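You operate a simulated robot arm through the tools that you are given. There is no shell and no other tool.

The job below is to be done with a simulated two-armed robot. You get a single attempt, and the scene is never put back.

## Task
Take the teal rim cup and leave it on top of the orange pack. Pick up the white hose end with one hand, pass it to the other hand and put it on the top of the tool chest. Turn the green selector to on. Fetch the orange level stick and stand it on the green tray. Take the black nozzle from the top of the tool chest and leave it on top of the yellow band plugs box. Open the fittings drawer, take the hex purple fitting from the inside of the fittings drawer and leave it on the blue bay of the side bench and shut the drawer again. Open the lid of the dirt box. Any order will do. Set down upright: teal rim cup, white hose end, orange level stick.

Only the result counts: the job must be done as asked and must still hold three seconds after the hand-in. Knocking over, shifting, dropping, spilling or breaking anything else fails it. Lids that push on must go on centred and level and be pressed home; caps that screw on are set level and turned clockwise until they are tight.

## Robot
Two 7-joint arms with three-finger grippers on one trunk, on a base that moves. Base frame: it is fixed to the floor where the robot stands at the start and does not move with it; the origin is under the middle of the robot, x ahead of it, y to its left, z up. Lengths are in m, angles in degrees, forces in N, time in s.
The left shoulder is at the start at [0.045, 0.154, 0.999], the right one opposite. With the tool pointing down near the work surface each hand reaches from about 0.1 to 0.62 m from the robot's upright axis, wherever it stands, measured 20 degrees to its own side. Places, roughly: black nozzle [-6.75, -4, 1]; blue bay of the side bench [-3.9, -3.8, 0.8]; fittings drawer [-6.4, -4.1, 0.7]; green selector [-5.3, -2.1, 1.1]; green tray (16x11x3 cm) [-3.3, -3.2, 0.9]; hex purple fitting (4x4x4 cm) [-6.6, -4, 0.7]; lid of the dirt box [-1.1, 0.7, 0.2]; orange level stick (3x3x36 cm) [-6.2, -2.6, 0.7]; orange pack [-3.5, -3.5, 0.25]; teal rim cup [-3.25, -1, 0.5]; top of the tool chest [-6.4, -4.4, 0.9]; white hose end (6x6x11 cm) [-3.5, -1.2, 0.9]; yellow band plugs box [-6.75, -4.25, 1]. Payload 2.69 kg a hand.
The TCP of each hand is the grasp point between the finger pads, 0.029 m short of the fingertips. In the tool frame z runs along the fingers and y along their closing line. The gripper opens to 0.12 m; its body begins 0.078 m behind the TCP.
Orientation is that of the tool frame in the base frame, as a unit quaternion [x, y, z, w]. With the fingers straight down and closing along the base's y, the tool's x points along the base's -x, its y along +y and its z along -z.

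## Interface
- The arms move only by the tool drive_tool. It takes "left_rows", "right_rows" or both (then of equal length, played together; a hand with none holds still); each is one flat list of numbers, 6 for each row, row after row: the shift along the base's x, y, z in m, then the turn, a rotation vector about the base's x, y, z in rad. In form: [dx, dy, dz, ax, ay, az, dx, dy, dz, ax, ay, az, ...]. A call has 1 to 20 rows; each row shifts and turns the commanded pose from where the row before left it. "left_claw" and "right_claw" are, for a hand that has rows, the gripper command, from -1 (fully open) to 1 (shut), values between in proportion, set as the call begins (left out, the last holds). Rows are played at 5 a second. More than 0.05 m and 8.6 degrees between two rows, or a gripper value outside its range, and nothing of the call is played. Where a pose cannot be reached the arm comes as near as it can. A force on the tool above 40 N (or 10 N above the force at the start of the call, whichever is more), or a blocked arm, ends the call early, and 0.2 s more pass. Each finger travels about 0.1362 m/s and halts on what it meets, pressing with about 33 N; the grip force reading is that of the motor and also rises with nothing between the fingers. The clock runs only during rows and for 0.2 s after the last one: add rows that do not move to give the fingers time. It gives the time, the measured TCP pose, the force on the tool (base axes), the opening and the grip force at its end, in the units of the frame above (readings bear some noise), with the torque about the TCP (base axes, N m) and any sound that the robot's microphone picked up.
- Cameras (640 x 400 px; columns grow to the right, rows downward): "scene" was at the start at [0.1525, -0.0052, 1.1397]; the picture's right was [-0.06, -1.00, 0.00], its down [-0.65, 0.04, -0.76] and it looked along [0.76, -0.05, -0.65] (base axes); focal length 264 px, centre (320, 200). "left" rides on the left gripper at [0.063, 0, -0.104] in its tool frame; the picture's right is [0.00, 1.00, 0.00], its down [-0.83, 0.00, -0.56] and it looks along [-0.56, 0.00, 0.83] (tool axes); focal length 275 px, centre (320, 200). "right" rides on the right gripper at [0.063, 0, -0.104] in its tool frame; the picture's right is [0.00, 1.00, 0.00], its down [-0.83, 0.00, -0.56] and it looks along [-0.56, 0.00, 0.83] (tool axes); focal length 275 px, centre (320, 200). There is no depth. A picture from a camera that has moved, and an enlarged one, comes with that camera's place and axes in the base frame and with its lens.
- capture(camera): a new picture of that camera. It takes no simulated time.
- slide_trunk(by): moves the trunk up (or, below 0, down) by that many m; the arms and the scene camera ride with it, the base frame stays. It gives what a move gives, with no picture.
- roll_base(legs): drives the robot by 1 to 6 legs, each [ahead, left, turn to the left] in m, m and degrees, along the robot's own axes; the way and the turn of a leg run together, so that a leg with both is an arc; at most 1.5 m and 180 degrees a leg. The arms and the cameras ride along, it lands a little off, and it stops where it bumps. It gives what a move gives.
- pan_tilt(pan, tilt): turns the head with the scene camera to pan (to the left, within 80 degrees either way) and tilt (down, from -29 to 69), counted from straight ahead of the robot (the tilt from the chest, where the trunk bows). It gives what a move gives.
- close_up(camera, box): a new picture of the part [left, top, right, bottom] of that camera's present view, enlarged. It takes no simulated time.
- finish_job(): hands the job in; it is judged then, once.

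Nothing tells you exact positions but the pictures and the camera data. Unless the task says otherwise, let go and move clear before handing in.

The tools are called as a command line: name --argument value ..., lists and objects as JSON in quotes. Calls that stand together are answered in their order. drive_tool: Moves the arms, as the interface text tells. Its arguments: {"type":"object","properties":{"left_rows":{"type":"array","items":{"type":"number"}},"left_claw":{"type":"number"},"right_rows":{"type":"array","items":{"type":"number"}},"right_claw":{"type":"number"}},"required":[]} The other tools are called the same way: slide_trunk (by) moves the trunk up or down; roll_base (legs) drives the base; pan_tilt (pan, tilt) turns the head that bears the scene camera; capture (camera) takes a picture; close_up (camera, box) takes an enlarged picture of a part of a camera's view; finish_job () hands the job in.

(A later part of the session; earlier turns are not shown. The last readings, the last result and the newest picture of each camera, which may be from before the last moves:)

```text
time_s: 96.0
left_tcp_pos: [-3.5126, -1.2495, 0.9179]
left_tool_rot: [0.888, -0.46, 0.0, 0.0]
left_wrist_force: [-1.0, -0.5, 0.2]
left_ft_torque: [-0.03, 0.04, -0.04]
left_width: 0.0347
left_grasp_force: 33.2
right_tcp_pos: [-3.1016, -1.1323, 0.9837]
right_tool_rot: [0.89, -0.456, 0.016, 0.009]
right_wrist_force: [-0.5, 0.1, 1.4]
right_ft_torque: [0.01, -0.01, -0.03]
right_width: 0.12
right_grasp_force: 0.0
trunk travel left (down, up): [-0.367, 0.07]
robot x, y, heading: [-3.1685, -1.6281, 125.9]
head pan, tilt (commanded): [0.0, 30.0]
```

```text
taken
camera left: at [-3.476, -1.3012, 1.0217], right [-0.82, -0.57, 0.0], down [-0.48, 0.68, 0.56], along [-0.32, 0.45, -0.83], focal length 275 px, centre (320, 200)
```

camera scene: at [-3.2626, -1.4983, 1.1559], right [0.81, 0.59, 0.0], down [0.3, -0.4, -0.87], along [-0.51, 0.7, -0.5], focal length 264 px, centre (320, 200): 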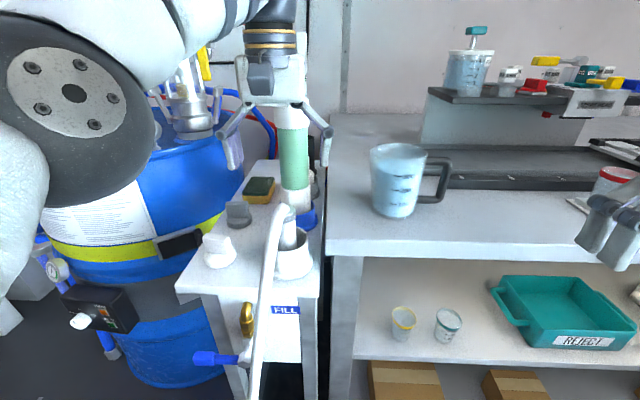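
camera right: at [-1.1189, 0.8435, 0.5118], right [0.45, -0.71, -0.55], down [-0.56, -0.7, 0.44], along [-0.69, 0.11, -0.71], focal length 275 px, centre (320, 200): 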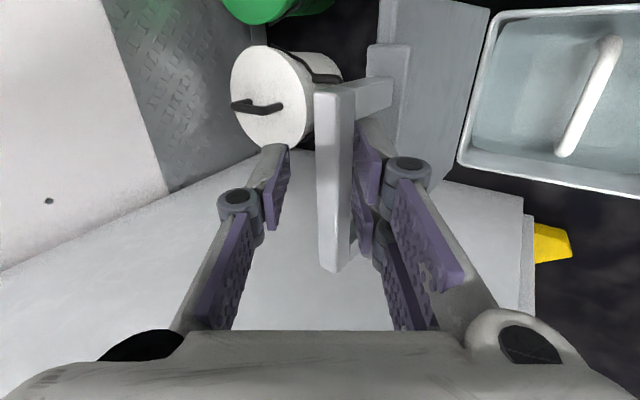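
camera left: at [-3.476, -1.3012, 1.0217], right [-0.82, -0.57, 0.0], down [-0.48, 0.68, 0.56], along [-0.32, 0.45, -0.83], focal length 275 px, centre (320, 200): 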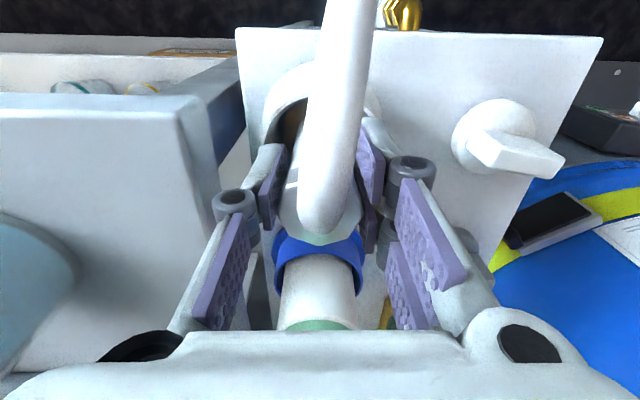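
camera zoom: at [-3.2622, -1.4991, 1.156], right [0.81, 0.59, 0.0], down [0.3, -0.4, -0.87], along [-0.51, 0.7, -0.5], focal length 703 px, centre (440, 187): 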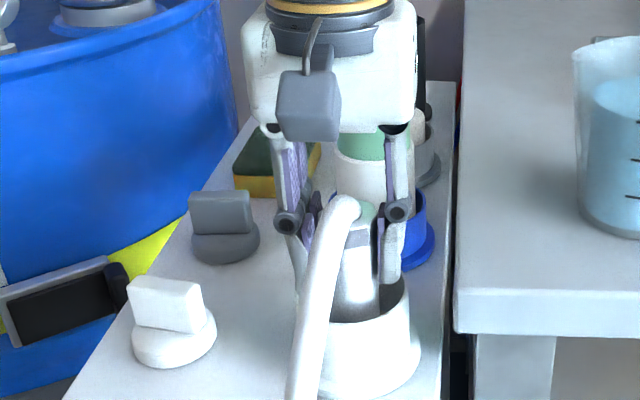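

Held at 35 mm with 33 N. I lift gently and watch what comes along.

drive_tool --left_rows '[0, 0, 0.01, 0, 0, 0, 0, 0, 0.01, 0, 0, 0, 0, 0, 0.015, 0, 0, 0]'

capture --camera "scene"

close_up --camera "scene" --box '[200, 130, 350, 280]'

```text
time_s: 96.8
left_tcp_pos: [-3.512, -1.2492, 0.9535]
left_tool_rot: [0.888, -0.46, 0.0, 0.002]
left_wrist_force: [0.1, -0.1, -3.4]
left_ft_torque: [-0.02, 0.0, -0.02]
left_width: 0.0347
left_grasp_force: 33.3
right_tcp_pos: [-3.102, -1.1335, 0.9823]
right_tool_rot: [0.89, -0.456, 0.016, 0.009]
right_wrist_force: [-0.1, -0.4, 0.5]
right_ft_torque: [-0.04, -0.01, 0.02]
right_width: 0.12
right_grasp_force: 0.0
trunk travel left (down, up): [-0.367, 0.07]
robot x, y, heading: [-3.1679, -1.6277, 126.3]
head pan, tilt (commanded): [0.0, 30.0]
```

```text
taken
camera scene: at [-3.2621, -1.499, 1.156], right [0.81, 0.59, 0.0], down [0.3, -0.4, -0.87], along [-0.51, 0.7, -0.5], focal length 264 px, centre (320, 200)
```

scene: 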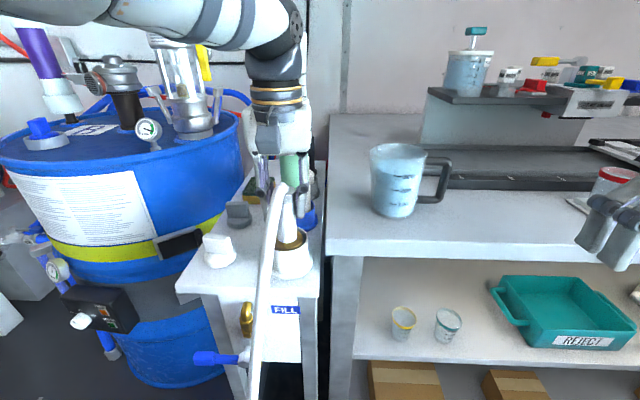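

```text
2.67 times, centred on (275, 205) of scene
camera zoom: at [-3.2621, -1.499, 1.156], right [0.81, 0.59, 0.0], down [0.3, -0.4, -0.87], along [-0.51, 0.7, -0.5], focal length 703 px, centre (440, 187)
```

zoom: 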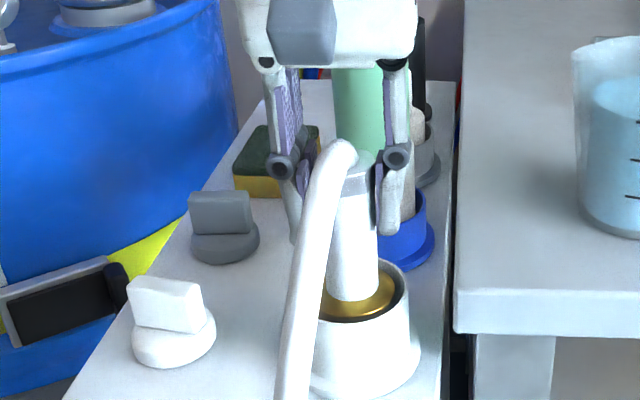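

The hose end comes out of its holder alone, a white stub on a brass base. I lift it clear of the cup.

drive_tool --left_rows '[0, 0, 0.02, 0, 0, 0, 0, 0, 0.02, 0, 0, 0, 0, 0, 0.02, 0, 0, 0, 0, 0, 0.02, 0, 0, 0]'

capture --camera "scene"

```text
time_s: 97.8
left_tcp_pos: [-3.5127, -1.248, 1.033]
left_tool_rot: [0.888, -0.46, 0.0, 0.0]
left_wrist_force: [-0.6, 0.8, -3.4]
left_ft_torque: [-0.01, -0.01, -0.03]
left_width: 0.0347
left_grasp_force: 32.9
right_tcp_pos: [-3.1039, -1.1329, 0.9831]
right_tool_rot: [0.89, -0.456, 0.017, 0.009]
right_wrist_force: [0.0, 0.1, 0.0]
right_ft_torque: [0.03, 0.01, 0.0]
right_width: 0.1199
right_grasp_force: 0.0
trunk travel left (down, up): [-0.367, 0.07]
robot x, y, heading: [-3.1694, -1.6276, 126.1]
head pan, tilt (commanded): [0.0, 30.0]
```

```text
taken
camera scene: at [-3.2622, -1.4988, 1.156], right [0.81, 0.59, 0.0], down [0.3, -0.4, -0.87], along [-0.51, 0.7, -0.5], focal length 264 px, centre (320, 200)
```

scene: 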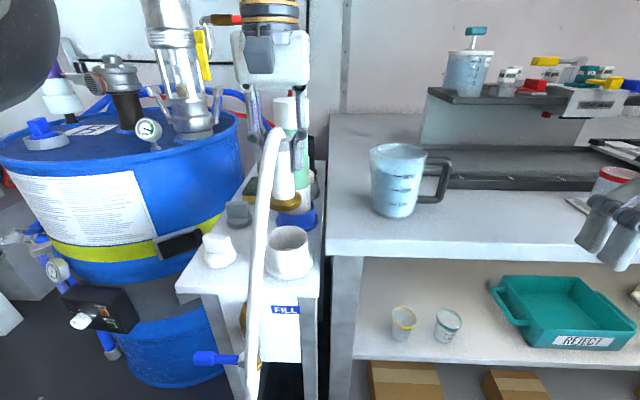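

roll_base --legs '[[-0.3, 0, 0]]'

capture --camera "scene"

capture --camera "left"

```text
time_s: 99.8
left_tcp_pos: [-3.3369, -1.4904, 1.0322]
left_tool_rot: [0.888, -0.459, 0.0, 0.0]
left_wrist_force: [-0.1, -0.4, -2.9]
left_ft_torque: [0.01, 0.0, -0.02]
left_width: 0.0346
left_grasp_force: 33.2
right_tcp_pos: [-2.9271, -1.3738, 0.9821]
right_tool_rot: [0.89, -0.456, 0.017, 0.009]
right_wrist_force: [-0.4, -0.3, -0.1]
right_ft_torque: [0.01, 0.03, 0.01]
right_width: 0.1198
right_grasp_force: 0.0
trunk travel left (down, up): [-0.367, 0.07]
robot x, y, heading: [-2.9927, -1.8664, 126.3]
head pan, tilt (commanded): [0.0, 30.0]
```

```text
taken
camera scene: at [-3.086, -1.7399, 1.1561], right [0.81, 0.59, 0.0], down [0.3, -0.4, -0.87], along [-0.51, 0.7, -0.5], focal length 264 px, centre (320, 200)
```

scene: 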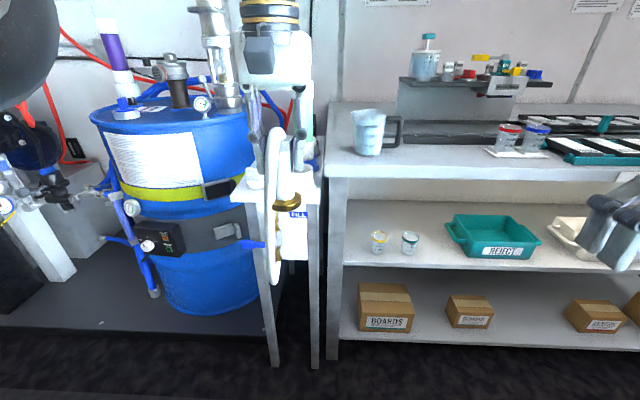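

```text
taken
camera left: at [-3.3001, -1.5422, 1.137], right [-0.82, -0.58, 0.0], down [-0.48, 0.68, 0.56], along [-0.32, 0.45, -0.83], focal length 275 px, centre (320, 200)
```

left: 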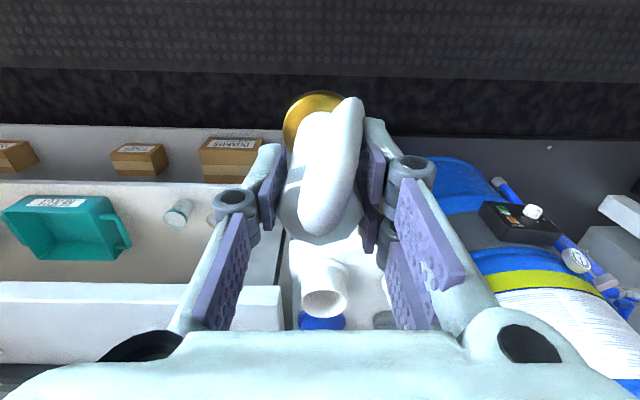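

close_up --camera "scene" --box '[210, 110, 350, 310]'

```text
2.00 times, centred on (280, 210) of scene
camera zoom: at [-3.086, -1.7399, 1.1561], right [0.81, 0.59, 0.0], down [0.3, -0.4, -0.87], along [-0.51, 0.7, -0.5], focal length 527 px, centre (400, 180)
```

zoom: 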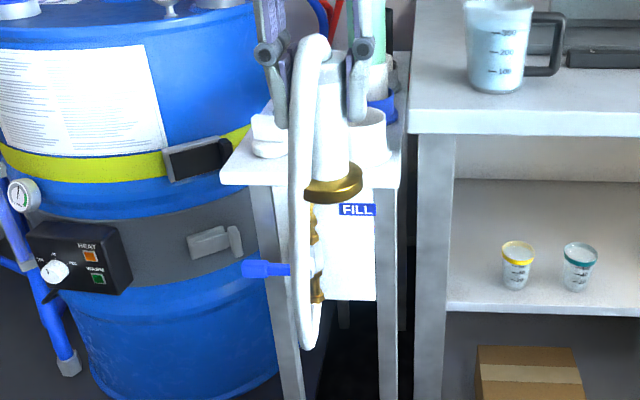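

The hose end (hex collar top, 2.6 cm stub, brass base) hangs from the left hand, which holds it too low for the other hand to grip. I will stand it on the clear front-left corner of the bench, re-grip only the collar, and then pass it. First I move over there.

roll_base --legs '[[0, -0.144, 0], [0.33, 0, 0]]'

capture --camera "scene"

capture --camera "left"

```text
time_s: 103.3
left_tcp_pos: [-3.417, -1.1409, 1.0323]
left_tool_rot: [0.889, -0.459, 0.0, 0.001]
left_wrist_force: [-0.6, 0.3, -3.4]
left_ft_torque: [-0.02, -0.01, 0.02]
left_width: 0.0348
left_grasp_force: 33.4
right_tcp_pos: [-3.0068, -1.0238, 0.983]
right_tool_rot: [0.89, -0.455, 0.016, 0.009]
right_wrist_force: [1.1, -0.3, -1.2]
right_ft_torque: [0.0, -0.01, 0.01]
right_width: 0.1199
right_grasp_force: 0.0
trunk travel left (down, up): [-0.367, 0.07]
robot x, y, heading: [-3.065, -1.5207, 126.2]
head pan, tilt (commanded): [0.0, 30.0]
```

```text
taken
camera scene: at [-3.1654, -1.3903, 1.1559], right [0.81, 0.59, 0.0], down [0.3, -0.4, -0.87], along [-0.51, 0.7, -0.5], focal length 264 px, centre (320, 200)
```

scene: 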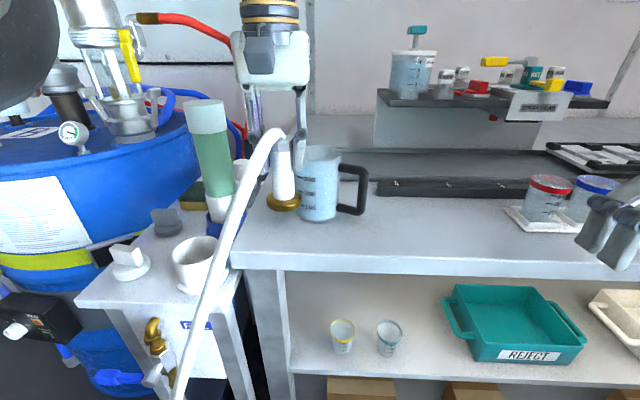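

```text
taken
camera left: at [-3.3797, -1.1928, 1.1366], right [-0.82, -0.58, 0.0], down [-0.48, 0.68, 0.55], along [-0.32, 0.45, -0.83], focal length 275 px, centre (320, 200)
```

left: 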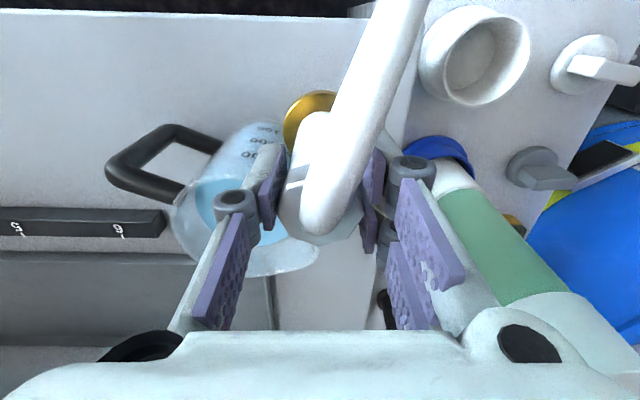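

The jug is close, so I shift the object slightly toward the front-left corner, then lower it slowly until it touches the bench.

drive_tool --left_rows '[-0.0015, -0.032, 0, 0, 0, 0, 0, 0, -0.02, 0, 0, 0, 0, 0, -0.02, 0, 0, 0, 0, 0, -0.015, 0, 0, 0]'

capture --camera "left"

close_up --camera "scene" --box '[200, 130, 380, 280]'

```text
time_s: 104.4
left_tcp_pos: [-3.4182, -1.1743, 0.989]
left_tool_rot: [0.89, -0.456, -0.008, -0.006]
left_wrist_force: [5.1, -10.9, 22.4]
left_ft_torque: [-0.48, -0.16, 0.04]
left_width: 0.0346
left_grasp_force: 33.5
right_tcp_pos: [-3.0051, -1.0264, 0.9846]
right_tool_rot: [0.891, -0.455, 0.015, 0.009]
right_wrist_force: [0.3, 0.1, 0.2]
right_ft_torque: [-0.03, -0.01, 0.01]
right_width: 0.1202
right_grasp_force: 0.0
trunk travel left (down, up): [-0.367, 0.07]
robot x, y, heading: [-3.0729, -1.5215, 126.1]
head pan, tilt (commanded): [0.0, 30.0]
stopped in row 4 (left hand): the force on the tool passed its limit at 46 N (the readings are from after the stop); the commanded pose is now the measured one
```

```text
taken
camera left: at [-3.3806, -1.2287, 1.0921], right [-0.81, -0.58, 0.0], down [-0.48, 0.67, 0.57], along [-0.33, 0.47, -0.82], focal length 275 px, centre (320, 200)
```

left: 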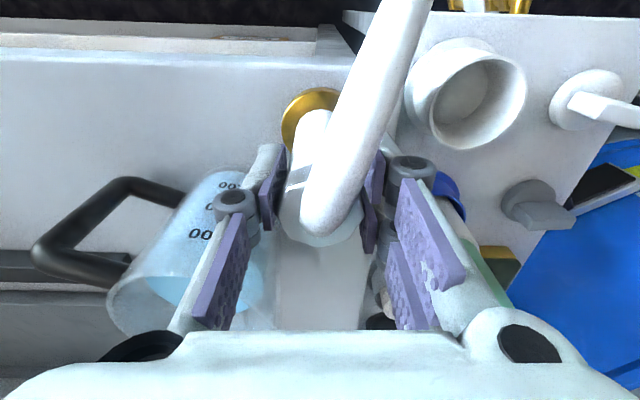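

```text
2.67 times, centred on (290, 205) of scene
camera zoom: at [-3.1635, -1.3932, 1.1567], right [0.81, 0.59, 0.0], down [0.3, -0.4, -0.87], along [-0.51, 0.7, -0.5], focal length 703 px, centre (400, 187)
```

zoom: 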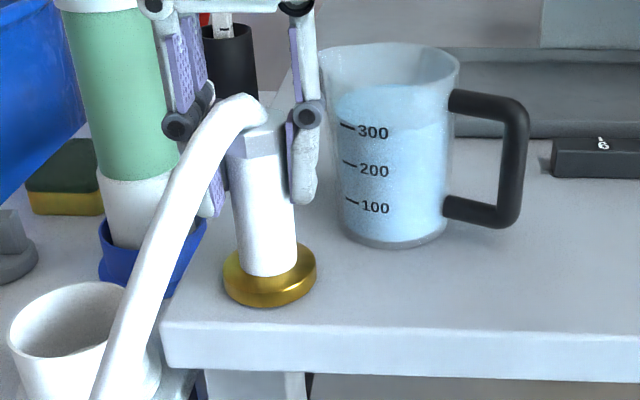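

The base is on the bench (bench top ≈ 0.905). I ease off, open the fingers a little, and rise 3 cm to re-grip only the hex collar.

drive_tool --left_rows '[0, 0, 0.002, 0, 0, 0, 0, 0, 0, 0, 0, 0, 0, 0, 0, 0, 0, 0]' --left_claw 0.0

drive_tool --left_rows '[0, 0, 0.015, 0.0, 0.0, 0, 0, 0, 0.013, 0, 0, 0]'

close_up --camera "scene" --box '[200, 130, 380, 280]'

capture --camera "left"

```text
time_s: 105.2
left_tcp_pos: [-3.4203, -1.1722, 0.9871]
left_tool_rot: [0.89, -0.457, -0.007, -0.007]
left_wrist_force: [0.4, 0.2, -0.2]
left_ft_torque: [0.03, 0.03, -0.04]
left_width: 0.06
left_grasp_force: 0.1
right_tcp_pos: [-3.0065, -1.0242, 0.9822]
right_tool_rot: [0.89, -0.455, 0.017, 0.01]
right_wrist_force: [0.3, -0.1, -0.2]
right_ft_torque: [0.04, -0.01, -0.02]
right_width: 0.12
right_grasp_force: 0.1
trunk travel left (down, up): [-0.367, 0.07]
robot x, y, heading: [-3.0705, -1.5201, 126.5]
head pan, tilt (commanded): [0.0, 30.0]
```

```text
time_s: 105.8
left_tcp_pos: [-3.421, -1.1719, 1.0166]
left_tool_rot: [0.889, -0.458, -0.006, -0.005]
left_wrist_force: [0.3, 0.9, -0.7]
left_ft_torque: [0.02, 0.02, -0.01]
left_width: 0.0606
left_grasp_force: 0.1
right_tcp_pos: [-3.0053, -1.0248, 0.9826]
right_tool_rot: [0.89, -0.455, 0.016, 0.01]
right_wrist_force: [0.8, -0.8, -0.4]
right_ft_torque: [0.0, 0.01, 0.01]
right_width: 0.1197
right_grasp_force: 0.0
trunk travel left (down, up): [-0.367, 0.07]
robot x, y, heading: [-3.0721, -1.5173, 126.3]
head pan, tilt (commanded): [0.0, 30.0]
```

```text
2.67 times, centred on (290, 205) of scene
camera zoom: at [-3.1651, -1.391, 1.156], right [0.81, 0.59, 0.0], down [0.3, -0.4, -0.87], along [-0.51, 0.7, -0.5], focal length 703 px, centre (400, 187)
```

zoom: 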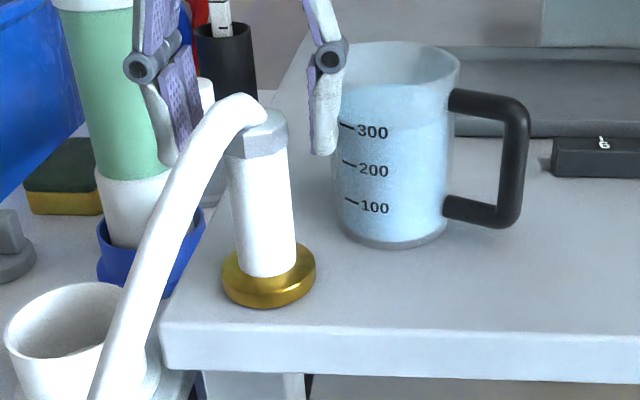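

```text
taken
camera left: at [-3.382, -1.2262, 1.119], right [-0.82, -0.58, 0.0], down [-0.48, 0.67, 0.57], along [-0.33, 0.47, -0.82], focal length 275 px, centre (320, 200)
```

left: 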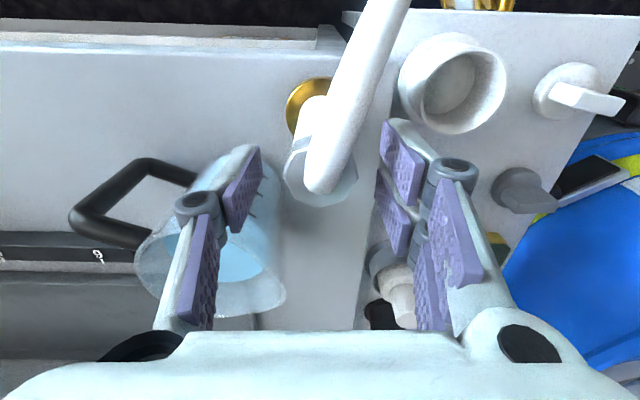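

The hose end stands upright on the bench. Fingertips are now just below the collar, so I close and lift it.

drive_tool --left_rows '[0, 0, 0, 0, 0, 0, 0, 0, 0, 0, 0, 0, 0, 0, 0, 0, 0, 0, 0, 0, 0.02, 0, 0, 0, 0, 0, 0.02, 0, 0, 0]' --left_claw 1

close_up --camera "scene" --box '[200, 110, 380, 260]'

```text
time_s: 107.0
left_tcp_pos: [-3.4194, -1.172, 1.0556]
left_tool_rot: [0.89, -0.457, -0.006, -0.004]
left_wrist_force: [0.5, -0.5, -3.1]
left_ft_torque: [0.0, -0.03, 0.04]
left_width: 0.0357
left_grasp_force: 33.4
right_tcp_pos: [-3.0058, -1.0246, 0.9838]
right_tool_rot: [0.89, -0.455, 0.016, 0.01]
right_wrist_force: [0.2, -0.7, -0.3]
right_ft_torque: [0.01, 0.02, 0.03]
right_width: 0.12
right_grasp_force: 0.0
trunk travel left (down, up): [-0.367, 0.07]
robot x, y, heading: [-3.0722, -1.52, 126.4]
head pan, tilt (commanded): [0.0, 30.0]
```

```text
2.67 times, centred on (290, 185) of scene
camera zoom: at [-3.1652, -1.3908, 1.156], right [0.81, 0.59, 0.0], down [0.3, -0.4, -0.87], along [-0.51, 0.7, -0.5], focal length 703 px, centre (400, 240)
```

zoom: 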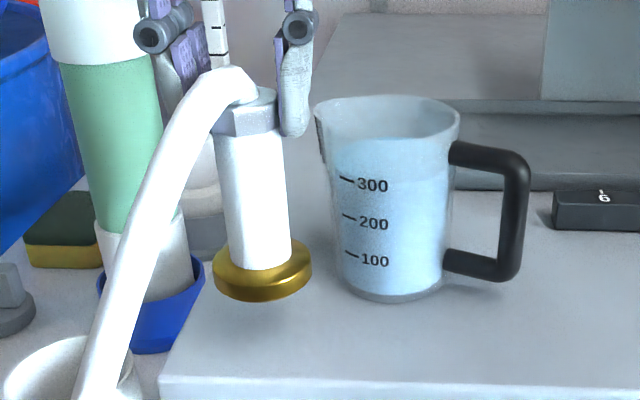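

Now only the collar is held and the stub below is free. I back away into the aisle for the hand-over.

roll_base --legs '[[-0.38, 0, 0]]'

capture --camera "scene"

```text
time_s: 109.4
left_tcp_pos: [-3.1923, -1.4802, 1.0562]
left_tool_rot: [0.889, -0.458, -0.008, -0.004]
left_wrist_force: [-0.1, -0.8, -3.7]
left_ft_torque: [0.01, -0.02, 0.02]
left_width: 0.0355
left_grasp_force: 33.1
right_tcp_pos: [-2.7778, -1.3335, 0.9831]
right_tool_rot: [0.89, -0.456, 0.016, 0.01]
right_wrist_force: [-0.1, 0.3, 0.6]
right_ft_torque: [0.03, -0.02, 0.0]
right_width: 0.1203
right_grasp_force: 0.0
trunk travel left (down, up): [-0.367, 0.07]
robot x, y, heading: [-2.842, -1.8287, 126.1]
head pan, tilt (commanded): [0.0, 30.0]
```

```text
taken
camera scene: at [-2.938, -1.6998, 1.1561], right [0.81, 0.59, 0.0], down [0.29, -0.4, -0.87], along [-0.51, 0.7, -0.5], focal length 264 px, centre (320, 200)
```

scene: 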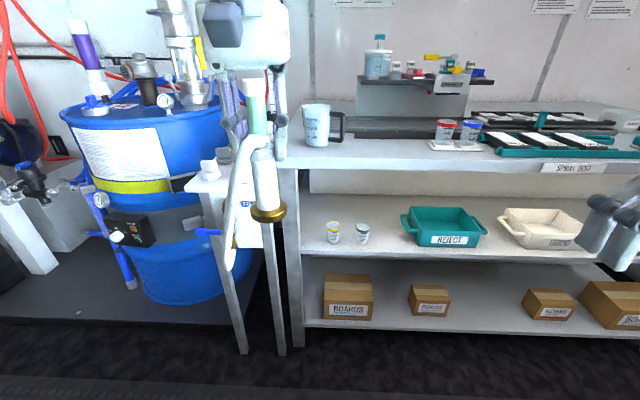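

I turn both wrists a quarter turn: the left so that the hose hangs to the left, the right as the first step toward a sideways approach.

drive_tool --left_rows '[0.0057, -0.0035, -0.0033, 0, 0, -0.1428, 0.0057, -0.0035, -0.0033, 0, 0, -0.1428, 0.0057, -0.0035, -0.0033, 0, 0, -0.1428, 0.0057, -0.0035, -0.0033, 0, 0, -0.1428, 0.0057, -0.0035, -0.0033, 0, 0, -0.1428, 0.0057, -0.0035, -0.0033, 0, 0, -0.1428, 0.0057, -0.0035, -0.0033, 0, 0, -0.1428, 0.0057, -0.0035, -0.0033, 0, 0, -0.1428, 0.0057, -0.0035, -0.0033, 0, 0, -0.1428, 0.0057, -0.0035, -0.0033, 0, 0, -0.1428, 0.0057, -0.0035, -0.0033, 0, 0, -0.1428]' --right_rows '[0, 0, 0, 0, 0, -0.1428, 0, 0, 0, 0, 0, -0.1428, 0, 0, 0, 0, 0, -0.1428, 0, 0, 0, 0, 0, -0.1428, 0, 0, 0, 0, 0, -0.1428, 0, 0, 0, 0, 0, -0.1428, 0, 0, 0, 0, 0, -0.1428, 0, 0, 0, 0, 0, -0.1428, 0, 0, 0, 0, 0, -0.1428, 0, 0, 0, 0, 0, -0.1428, 0, 0, 0, 0, 0, -0.1428]'

capture --camera "scene"

```text
time_s: 111.8
left_tcp_pos: [-3.1289, -1.5177, 1.0198]
left_tool_rot: [-0.304, 0.953, 0.001, 0.008]
left_wrist_force: [-0.3, -0.1, -3.2]
left_ft_torque: [-0.01, 0.0, 0.02]
left_width: 0.0353
left_grasp_force: 32.7
right_tcp_pos: [-2.7179, -1.349, 0.9691]
right_tool_rot: [-0.308, 0.951, -0.004, -0.019]
right_wrist_force: [-0.3, 0.0, -0.7]
right_ft_torque: [0.0, 0.0, 0.02]
right_width: 0.1198
right_grasp_force: 0.0
right hand out of reach, approached as far as the arm can: row 7, 8, 10, 11
trunk travel left (down, up): [-0.367, 0.07]
robot x, y, heading: [-2.8421, -1.8285, 126.3]
head pan, tilt (commanded): [0.0, 30.0]
```

```text
taken
camera scene: at [-2.938, -1.6993, 1.156], right [0.81, 0.59, 0.0], down [0.29, -0.4, -0.87], along [-0.51, 0.7, -0.5], focal length 264 px, centre (320, 200)
```

scene: 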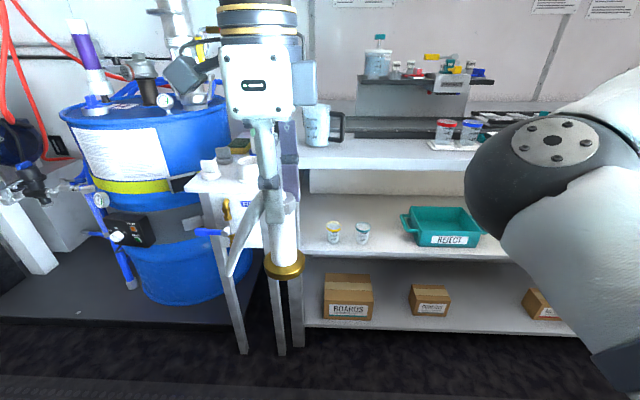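

drive_tool --right_rows '[-0.038, -0.0017, -0.01, 0, 0, 0, -0.038, -0.0017, -0.01, 0, 0, 0, -0.038, -0.0017, -0.01, 0, 0, 0, -0.03, -0.0017, -0.01, 0, 0, 0]'

capture --camera "scene"

```text
time_s: 112.8
left_tcp_pos: [-3.1291, -1.5186, 1.0184]
left_tool_rot: [-0.305, 0.952, 0.001, 0.008]
left_wrist_force: [-0.7, -0.3, -3.0]
left_ft_torque: [0.0, 0.01, 0.0]
left_width: 0.0357
left_grasp_force: 32.9
right_tcp_pos: [-2.7365, -1.3584, 0.9244]
right_tool_rot: [-0.308, 0.951, -0.004, -0.019]
right_wrist_force: [-0.5, 0.1, 1.3]
right_ft_torque: [0.01, 0.0, -0.02]
right_width: 0.1199
right_grasp_force: 0.1
right hand out of reach, approached as far as the arm can: row 1, 2, 3, 4
trunk travel left (down, up): [-0.367, 0.07]
robot x, y, heading: [-2.8427, -1.833, 126.2]
head pan, tilt (commanded): [0.0, 30.0]
```

```text
taken
camera scene: at [-2.9382, -1.6994, 1.156], right [0.81, 0.59, 0.0], down [0.3, -0.4, -0.87], along [-0.51, 0.7, -0.5], focal length 264 px, centre (320, 200)
```

scene: 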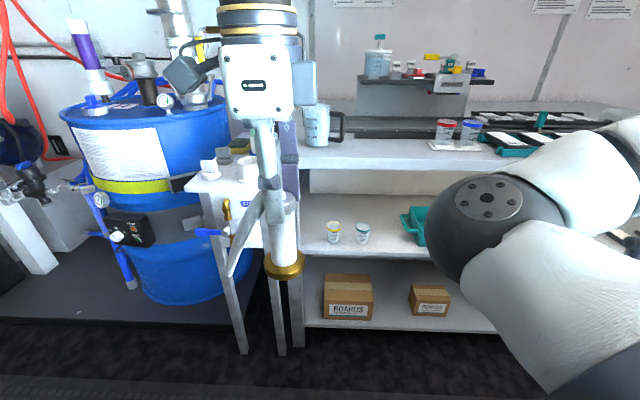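

The right arm's elbow has folded inward, which limits it. I turn that wrist back and stretch the arm forward to recover a better posture.

drive_tool --right_rows '[-0.01, 0.02, -0.01, 0, 0, 0.1428, -0.01, 0.02, -0.01, 0, 0, 0.1428, -0.01, 0.02, -0.01, 0, 0, 0.1428, -0.01, 0.02, -0.01, 0, 0, 0.1428, -0.01, 0.02, -0.01, 0, 0, 0.1428, -0.01, 0.02, -0.01, 0, 0, 0.1428, -0.01, 0.02, -0.01, 0, 0, 0.1428, 0, 0, 0, 0, 0, 0.1428, 0, 0, 0, 0, 0, 0.1428, 0, 0, 0, 0, 0, 0.1428, 0, 0, 0, 0, 0, 0.1428]'

capture --camera "scene"

```text
time_s: 115.2
left_tcp_pos: [-3.1297, -1.5189, 1.0186]
left_tool_rot: [-0.305, 0.952, 0.001, 0.009]
left_wrist_force: [0.2, -0.7, -3.3]
left_ft_torque: [-0.03, 0.01, -0.02]
left_width: 0.0356
left_grasp_force: 33.4
right_tcp_pos: [-2.8059, -1.2181, 0.8531]
right_tool_rot: [0.89, -0.455, 0.017, 0.01]
right_wrist_force: [0.5, 0.3, -0.1]
right_ft_torque: [0.03, -0.02, 0.01]
right_width: 0.1202
right_grasp_force: 0.1
trunk travel left (down, up): [-0.367, 0.07]
robot x, y, heading: [-2.8416, -1.827, 126.2]
head pan, tilt (commanded): [0.0, 30.0]
```

```text
taken
camera scene: at [-2.9382, -1.6994, 1.156], right [0.81, 0.59, 0.0], down [0.3, -0.4, -0.87], along [-0.51, 0.7, -0.5], focal length 264 px, centre (320, 200)
```

scene: 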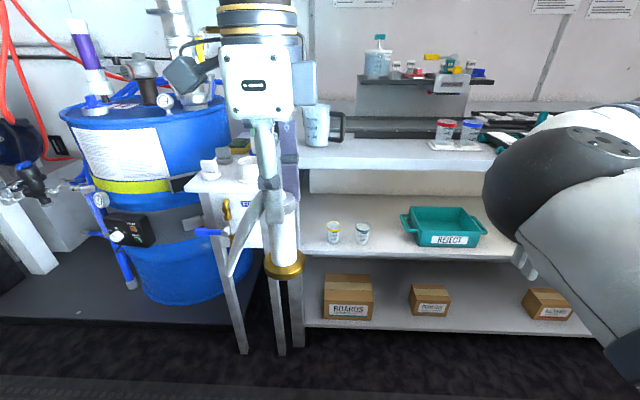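

The arm is fine for pointing forward, so I'll take the stub from my side instead: the left hand moves the object forward, and the right hand pitches up to point ahead.

drive_tool --left_rows '[-0.0116, 0.0328, 0, 0, 0, 0, -0.0116, 0.0328, 0, 0, 0, 0, -0.0116, 0.0328, 0, 0, 0, 0, 0, 0, 0, 0, 0, 0, 0, 0, 0, 0, 0, 0, 0, 0, 0, 0, 0, 0, 0, 0, 0, 0, 0, 0, 0, 0, 0, 0, 0, 0, 0, 0, 0, 0, 0, 0, 0, 0, 0, 0, 0, 0]' --right_rows '[-0.007, -0.0051, 0.01, 0.1128, 0.0822, 0, -0.007, -0.0051, 0.01, 0.1128, 0.0822, 0, -0.007, -0.0051, 0.01, 0.1128, 0.0822, 0, -0.007, -0.0051, 0.01, 0.1128, 0.0822, 0, -0.007, -0.0051, 0.01, 0.1128, 0.0822, 0, -0.007, -0.0051, 0.01, 0.1128, 0.0822, 0, -0.007, -0.0051, 0.01, 0.1128, 0.0822, 0, -0.007, -0.0051, 0.01, 0.1128, 0.0822, 0, -0.007, -0.0051, 0.01, 0.1128, 0.0822, 0, -0.007, -0.0051, 0.01, 0.1128, 0.0822, 0]' --right_claw 0.0

capture --camera "scene"

capture --camera "right"

```text
time_s: 117.4
left_tcp_pos: [-3.1608, -1.4316, 1.0197]
left_tool_rot: [-0.306, 0.952, 0.001, 0.009]
left_wrist_force: [-0.3, -0.2, -1.9]
left_ft_torque: [0.0, 0.04, 0.03]
left_width: 0.0353
left_grasp_force: 33.0
left hand out of reach, approached as far as the arm can: row 3
right_tcp_pos: [-2.8759, -1.2655, 0.9548]
right_tool_rot: [0.692, -0.354, -0.561, -0.283]
right_wrist_force: [-0.5, -0.1, 0.7]
right_ft_torque: [0.02, -0.02, -0.02]
right_width: 0.06
right_grasp_force: 0.0
trunk travel left (down, up): [-0.367, 0.07]
robot x, y, heading: [-2.8439, -1.8268, 126.2]
head pan, tilt (commanded): [0.0, 30.0]
```

```text
taken
camera scene: at [-2.9384, -1.6992, 1.1559], right [0.81, 0.59, 0.0], down [0.3, -0.4, -0.87], along [-0.51, 0.7, -0.5], focal length 264 px, centre (320, 200)
```

scene: 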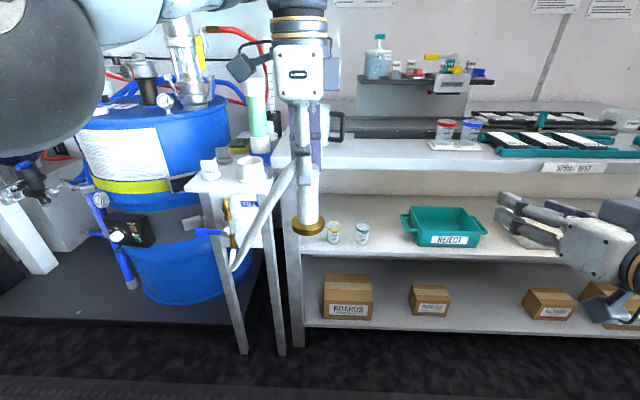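

```text
taken
camera right: at [-2.8078, -1.3596, 0.9143], right [-0.81, -0.59, 0.0], down [0.22, -0.3, 0.93], along [-0.55, 0.75, 0.37], focal length 275 px, centre (320, 200)
```

right: 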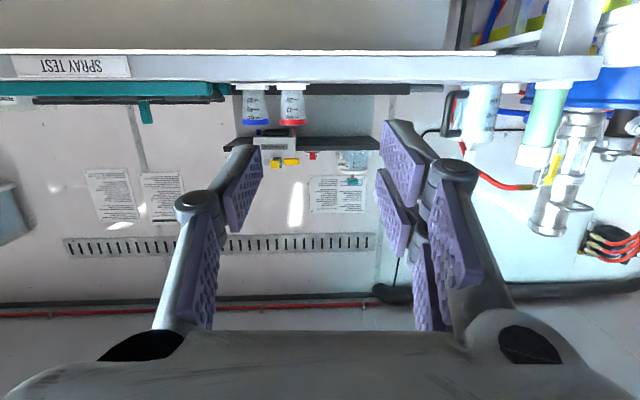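

Both hands look right. I bring the right hand back and across to a point in front of the stub.

drive_tool --right_rows '[0.0074, -0.0441, 0, 0, 0, 0, 0.0074, -0.0441, 0, 0, 0, 0, -0.0388, -0.0283, 0, 0, 0, 0, -0.0388, -0.0283, 0, 0, 0, 0, -0.0388, -0.0283, 0, 0, 0, 0, -0.0388, -0.0283, 0, 0, 0, 0]'

capture --camera "scene"

capture --camera "right"

```text
time_s: 118.8
left_tcp_pos: [-3.16, -1.4307, 1.0211]
left_tool_rot: [-0.305, 0.952, 0.002, 0.009]
left_wrist_force: [-1.1, -0.5, -2.7]
left_ft_torque: [0.01, -0.03, 0.02]
left_width: 0.036
left_grasp_force: 32.7
right_tcp_pos: [-3.0278, -1.3483, 0.9096]
right_tool_rot: [0.693, -0.353, -0.561, -0.282]
right_wrist_force: [0.1, 0.2, 0.7]
right_ft_torque: [-0.03, 0.02, -0.06]
right_width: 0.0598
right_grasp_force: 0.0
right hand out of reach, approached as far as the arm can: row 1, 2, 3, 4, 5
trunk travel left (down, up): [-0.367, 0.07]
robot x, y, heading: [-2.8433, -1.8272, 126.1]
head pan, tilt (commanded): [0.0, 30.0]
```

```text
taken
camera scene: at [-2.9392, -1.7004, 1.1563], right [0.81, 0.59, 0.0], down [0.29, -0.4, -0.87], along [-0.51, 0.7, -0.5], focal length 264 px, centre (320, 200)
```

scene: 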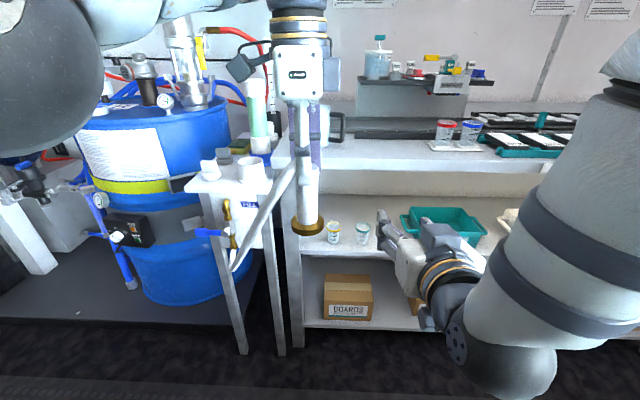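

```text
taken
camera right: at [-2.9586, -1.4426, 0.8693], right [-0.81, -0.59, 0.0], down [0.22, -0.3, 0.93], along [-0.55, 0.75, 0.37], focal length 275 px, centre (320, 200)
```

right: 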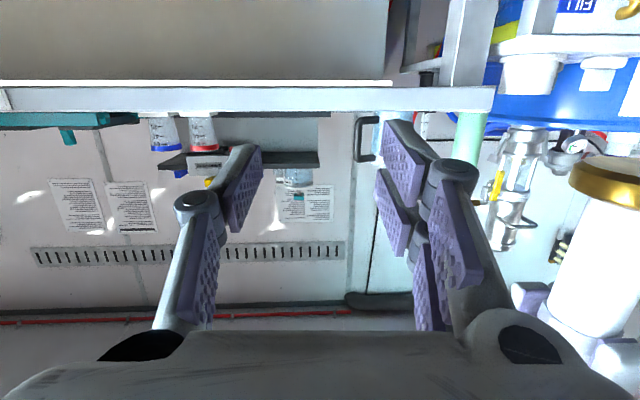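

The right arm has unfolded well. I turn the right hand to point ahead-left and line it up with the stub diagonally.

drive_tool --right_rows '[-0.0024, -0.0174, 0.0078, 0, 0, 0.131, -0.0024, -0.0174, 0.0078, 0, 0, 0.131, -0.0024, -0.0174, 0.0078, 0, 0, 0.131, -0.0024, -0.0174, 0.0078, 0, 0, 0.131, -0.0024, -0.0174, 0.0078, 0, 0, 0.131, -0.0024, -0.0174, 0.0078, 0, 0, 0.131]'

capture --camera "scene"

capture --camera "right"

```text
time_s: 120.2
left_tcp_pos: [-3.1589, -1.4298, 1.0195]
left_tool_rot: [-0.305, 0.952, 0.002, 0.008]
left_wrist_force: [-0.9, -0.3, -1.9]
left_ft_torque: [-0.03, 0.04, 0.0]
left_width: 0.0353
left_grasp_force: 33.6
right_tcp_pos: [-3.0496, -1.4453, 0.9535]
right_tool_rot: [0.776, -0.062, -0.627, -0.046]
right_wrist_force: [0.2, 0.2, -0.9]
right_ft_torque: [-0.01, 0.0, -0.01]
right_width: 0.0601
right_grasp_force: 0.0
right hand out of reach, approached as far as the arm can: row 2, 3
trunk travel left (down, up): [-0.367, 0.07]
robot x, y, heading: [-2.8403, -1.8307, 126.3]
head pan, tilt (commanded): [0.0, 30.0]
```

```text
taken
camera scene: at [-2.9381, -1.6993, 1.156], right [0.81, 0.59, 0.0], down [0.29, -0.4, -0.87], along [-0.51, 0.7, -0.5], focal length 264 px, centre (320, 200)
```

scene: 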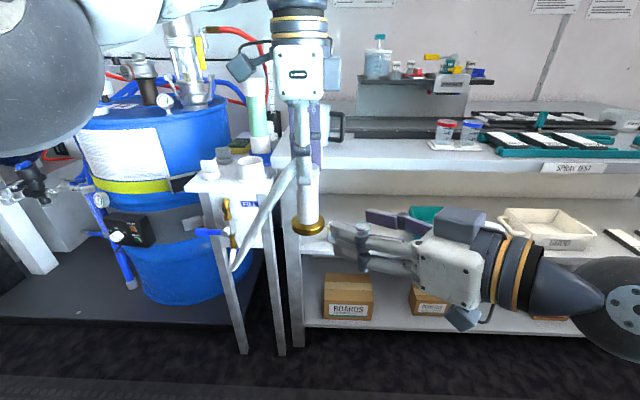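

```text
taken
camera right: at [-2.9345, -1.4622, 0.9127], right [-0.15, -0.99, 0.0], down [0.36, -0.05, 0.93], along [-0.92, 0.14, 0.37], focal length 275 px, centre (320, 200)
```

right: 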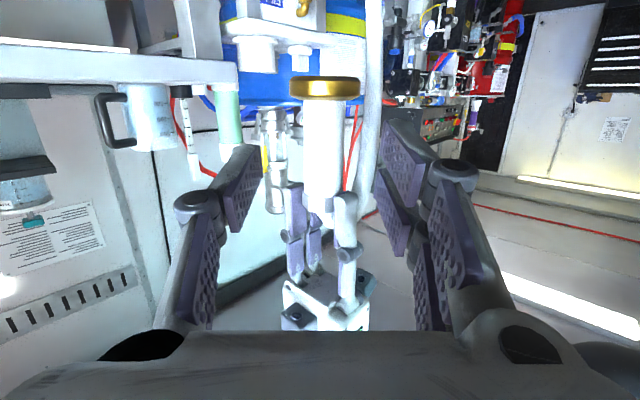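

The stub is centred between the right fingers. I advance 11 cm straight in and check before closing.

drive_tool --right_rows '[-0.0356, 0.0054, 0, 0, 0, 0, -0.0356, 0.0054, 0, 0, 0, 0, -0.0352, 0.0054, 0, 0, 0, 0]'

capture --camera "right"

close_up --camera "scene" --box '[220, 100, 420, 300]'

```text
time_s: 121.0
left_tcp_pos: [-3.1601, -1.4309, 1.0187]
left_tool_rot: [-0.305, 0.952, 0.001, 0.009]
left_wrist_force: [1.0, -0.2, -3.2]
left_ft_torque: [0.02, 0.01, -0.01]
left_width: 0.0355
left_grasp_force: 33.0
right_tcp_pos: [-3.1557, -1.427, 0.9525]
right_tool_rot: [0.776, -0.061, -0.626, -0.044]
right_wrist_force: [0.4, -0.6, -0.6]
right_ft_torque: [0.04, 0.03, -0.04]
right_width: 0.0597
right_grasp_force: 0.2
trunk travel left (down, up): [-0.367, 0.07]
robot x, y, heading: [-2.8469, -1.8282, 125.9]
head pan, tilt (commanded): [0.0, 30.0]
```

```text
taken
camera right: at [-3.0422, -1.4463, 0.9121], right [-0.15, -0.99, 0.0], down [0.36, -0.05, 0.93], along [-0.92, 0.14, 0.37], focal length 275 px, centre (320, 200)
```

right: 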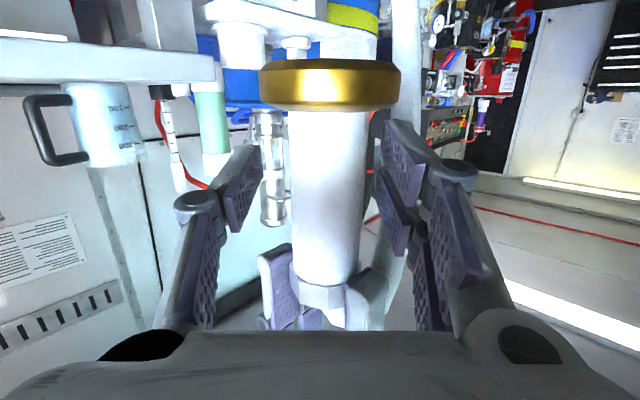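

```text
2.00 times, centred on (320, 200) of scene
camera zoom: at [-2.9388, -1.6993, 1.1559], right [0.81, 0.59, 0.0], down [0.3, -0.4, -0.87], along [-0.51, 0.7, -0.5], focal length 527 px, centre (320, 200)
```

zoom: 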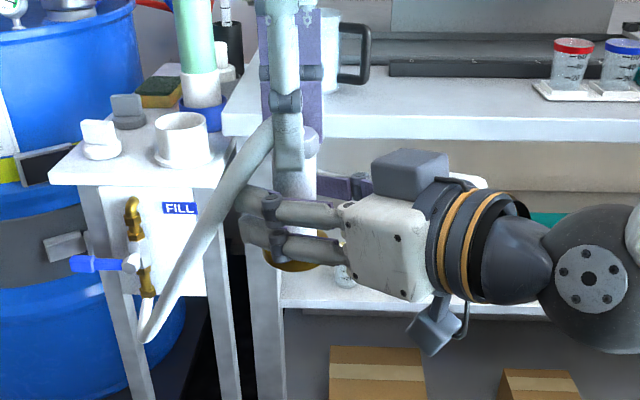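

The stub fills the space between the pads, clear of the brass base and of the left fingertips. I close the right gripper.

drive_tool --right_rows '[0, 0, 0, 0, 0, 0, 0, 0, 0, 0, 0, 0, 0, 0, 0, 0, 0, 0, 0, 0, 0, 0, 0, 0]' --right_claw 1

capture --camera "right"

```text
time_s: 122.0
left_tcp_pos: [-3.1606, -1.4296, 1.0188]
left_tool_rot: [-0.304, 0.953, 0.002, 0.009]
left_wrist_force: [2.8, 24.2, -6.6]
left_ft_torque: [1.05, -0.21, 0.0]
left_width: 0.0356
left_grasp_force: 33.1
right_tcp_pos: [-3.1554, -1.4293, 0.9529]
right_tool_rot: [0.776, -0.06, -0.626, -0.044]
right_wrist_force: [-3.1, -24.6, 3.9]
right_ft_torque: [0.55, 0.06, 0.08]
right_width: 0.0315
right_grasp_force: 33.1
trunk travel left (down, up): [-0.367, 0.07]
robot x, y, heading: [-2.8462, -1.828, 126.0]
head pan, tilt (commanded): [0.0, 30.0]
```

```text
taken
camera right: at [-3.0415, -1.4473, 0.9122], right [-0.15, -0.99, 0.0], down [0.36, -0.05, 0.93], along [-0.92, 0.14, 0.37], focal length 275 px, centre (320, 200)
```

right: 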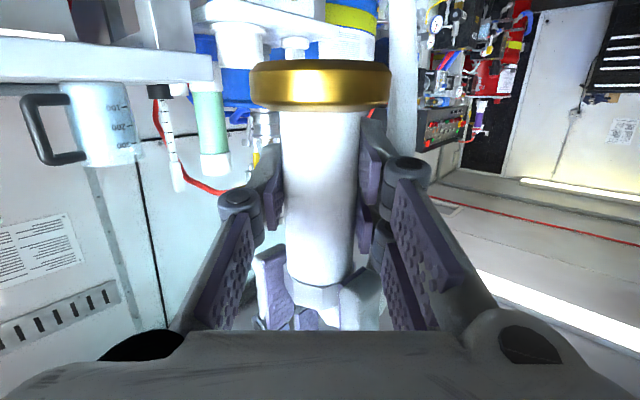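

Both hands hold it. I ease the right hand a few mm to cut the sideways load, then open the left hand and lift it off.

drive_tool --right_rows '[0, -0.003, 0, 0, 0, 0, 0, 0, 0, 0, 0, 0]'

drive_tool --left_rows '[0, 0, 0, 0, 0, 0, 0, 0, 0, 0, 0, 0, 0, 0, 0, 0, 0, 0]' --left_claw -0.3

capture --camera "right"

```text
time_s: 122.6
left_tcp_pos: [-3.1598, -1.4302, 1.0199]
left_tool_rot: [-0.303, 0.953, 0.0, 0.009]
left_wrist_force: [11.5, 12.7, -4.2]
left_ft_torque: [0.81, -0.34, 0.11]
left_width: 0.0356
left_grasp_force: 32.7
right_tcp_pos: [-3.1553, -1.4315, 0.9512]
right_tool_rot: [0.776, -0.063, -0.626, -0.046]
right_wrist_force: [-12.0, -13.0, 1.0]
right_ft_torque: [0.1, -0.39, -0.02]
right_width: 0.0311
right_grasp_force: 32.9
trunk travel left (down, up): [-0.367, 0.07]
robot x, y, heading: [-2.8431, -1.8283, 125.8]
head pan, tilt (commanded): [0.0, 30.0]
```

```text
time_s: 123.4
left_tcp_pos: [-3.1601, -1.4321, 1.0202]
left_tool_rot: [-0.304, 0.953, 0.001, 0.008]
left_wrist_force: [-0.3, -0.1, 0.1]
left_ft_torque: [0.06, 0.02, -0.03]
left_width: 0.0782
left_grasp_force: 0.0
right_tcp_pos: [-3.1562, -1.4298, 0.9528]
right_tool_rot: [0.777, -0.062, -0.625, -0.045]
right_wrist_force: [-0.3, 0.5, -0.2]
right_ft_torque: [-0.01, -0.04, -0.01]
right_width: 0.0313
right_grasp_force: 33.4
trunk travel left (down, up): [-0.367, 0.07]
robot x, y, heading: [-2.8451, -1.8251, 126.1]
head pan, tilt (commanded): [0.0, 30.0]
```

```text
taken
camera right: at [-3.0409, -1.4493, 0.9121], right [-0.15, -0.99, 0.0], down [0.36, -0.05, 0.93], along [-0.92, 0.14, 0.37], focal length 275 px, centre (320, 200)
```

right: 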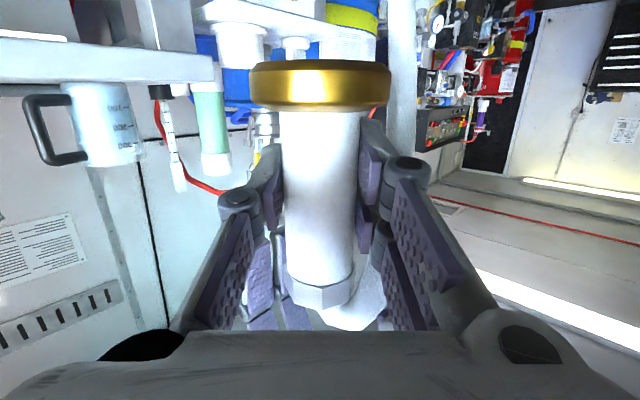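

drive_tool --left_rows '[0, 0, 0.04, 0, 0, 0, 0, 0, 0.04, 0, 0, 0, 0, 0, 0.03, 0, 0, 0]'

capture --camera "scene"

capture --camera "left"

```text
time_s: 124.2
left_tcp_pos: [-3.1614, -1.4529, 1.0693]
left_tool_rot: [-0.305, 0.952, 0.0, 0.009]
left_wrist_force: [0.7, 0.1, 0.4]
left_ft_torque: [0.01, 0.0, 0.02]
left_width: 0.078
left_grasp_force: 0.0
left hand out of reach, approached as far as the arm can: row 1, 2, 3
right_tcp_pos: [-3.1541, -1.4315, 0.9522]
right_tool_rot: [0.776, -0.062, -0.626, -0.046]
right_wrist_force: [-1.1, 0.4, -0.4]
right_ft_torque: [-0.05, 0.01, -0.02]
right_width: 0.0311
right_grasp_force: 33.5
trunk travel left (down, up): [-0.367, 0.07]
robot x, y, heading: [-2.843, -1.8256, 125.9]
head pan, tilt (commanded): [0.0, 30.0]
```

```text
taken
camera scene: at [-2.9381, -1.6996, 1.156], right [0.81, 0.59, 0.0], down [0.3, -0.4, -0.87], along [-0.51, 0.7, -0.5], focal length 264 px, centre (320, 200)
```

scene: 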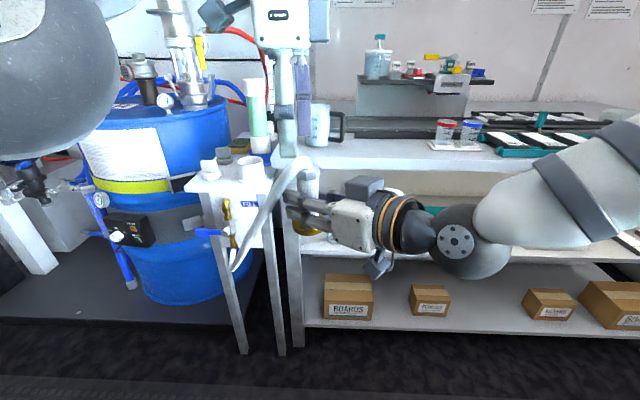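

```text
taken
camera left: at [-3.2146, -1.4906, 1.1723], right [-0.58, 0.82, 0.0], down [0.67, 0.48, 0.57], along [0.47, 0.33, -0.82], focal length 275 px, centre (320, 200)
```

left: 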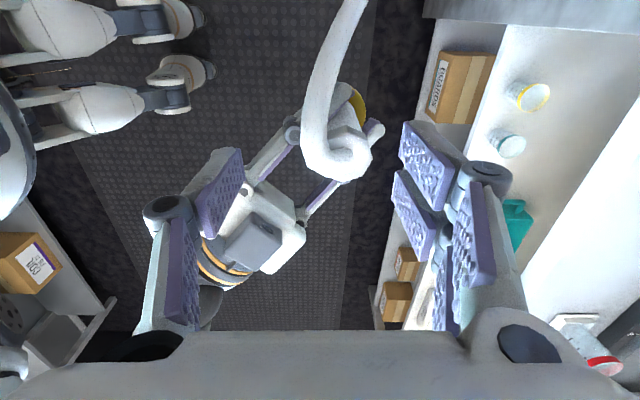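

The right hand now holds the hose end alone. I lower it away from the left hand, then draw the left hand back and turn its wrist back.

drive_tool --right_rows '[0, 0, -0.03, 0, 0, 0, 0, 0, -0.03, 0, 0, 0, 0, 0, -0.03, 0, 0, 0, 0, 0, -0.02, 0, 0, 0]'

drive_tool --left_rows '[-0.012, -0.045, 0, 0, 0, 0, -0.012, -0.045, 0, 0, 0, 0, -0.012, -0.045, 0, 0, 0, 0.1428, -0.012, -0.045, 0, 0, 0, 0.1428, 0, 0, 0, 0, 0, 0.1428, 0, 0, 0, 0, 0, 0.1428, 0, 0, 0, 0, 0, 0.1428, 0, 0, 0, 0, 0, 0.1428, 0, 0, 0, 0, 0, 0.1428, 0, 0, 0, 0, 0, 0.1428, 0, 0, 0, 0, 0, 0.1428, 0, 0, 0, 0, 0, 0.1428, 0, 0, 0, 0, 0, 0.1428]'

capture --camera "scene"

```text
time_s: 125.2
left_tcp_pos: [-3.1628, -1.4527, 1.0696]
left_tool_rot: [-0.305, 0.952, 0.0, 0.009]
left_wrist_force: [0.3, 0.6, 0.5]
left_ft_torque: [-0.02, -0.01, 0.0]
left_width: 0.078
left_grasp_force: 0.1
right_tcp_pos: [-3.155, -1.431, 0.8446]
right_tool_rot: [0.776, -0.062, -0.626, -0.045]
right_wrist_force: [0.1, -0.2, 0.1]
right_ft_torque: [-0.01, -0.06, -0.01]
right_width: 0.0312
right_grasp_force: 33.0
trunk travel left (down, up): [-0.367, 0.07]
robot x, y, heading: [-2.8422, -1.8258, 126.0]
head pan, tilt (commanded): [0.0, 30.0]
```

```text
time_s: 128.0
left_tcp_pos: [-3.2094, -1.6328, 1.07]
left_tool_rot: [0.89, -0.457, -0.007, -0.006]
left_wrist_force: [0.2, 0.6, 0.4]
left_ft_torque: [0.02, 0.01, -0.01]
left_width: 0.0781
left_grasp_force: 0.0
right_tcp_pos: [-3.1548, -1.4305, 0.8431]
right_tool_rot: [0.776, -0.062, -0.626, -0.045]
right_wrist_force: [0.5, -0.7, 0.1]
right_ft_torque: [-0.01, 0.0, -0.01]
right_width: 0.0311
right_grasp_force: 33.1
trunk travel left (down, up): [-0.367, 0.07]
robot x, y, heading: [-2.8436, -1.8342, 126.2]
head pan, tilt (commanded): [0.0, 30.0]
```

```text
taken
camera scene: at [-2.9382, -1.6994, 1.156], right [0.81, 0.59, 0.0], down [0.3, -0.4, -0.87], along [-0.51, 0.7, -0.5], focal length 264 px, centre (320, 200)
```

scene: 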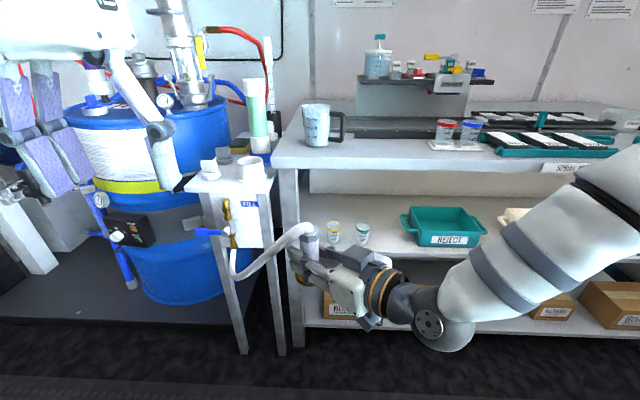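

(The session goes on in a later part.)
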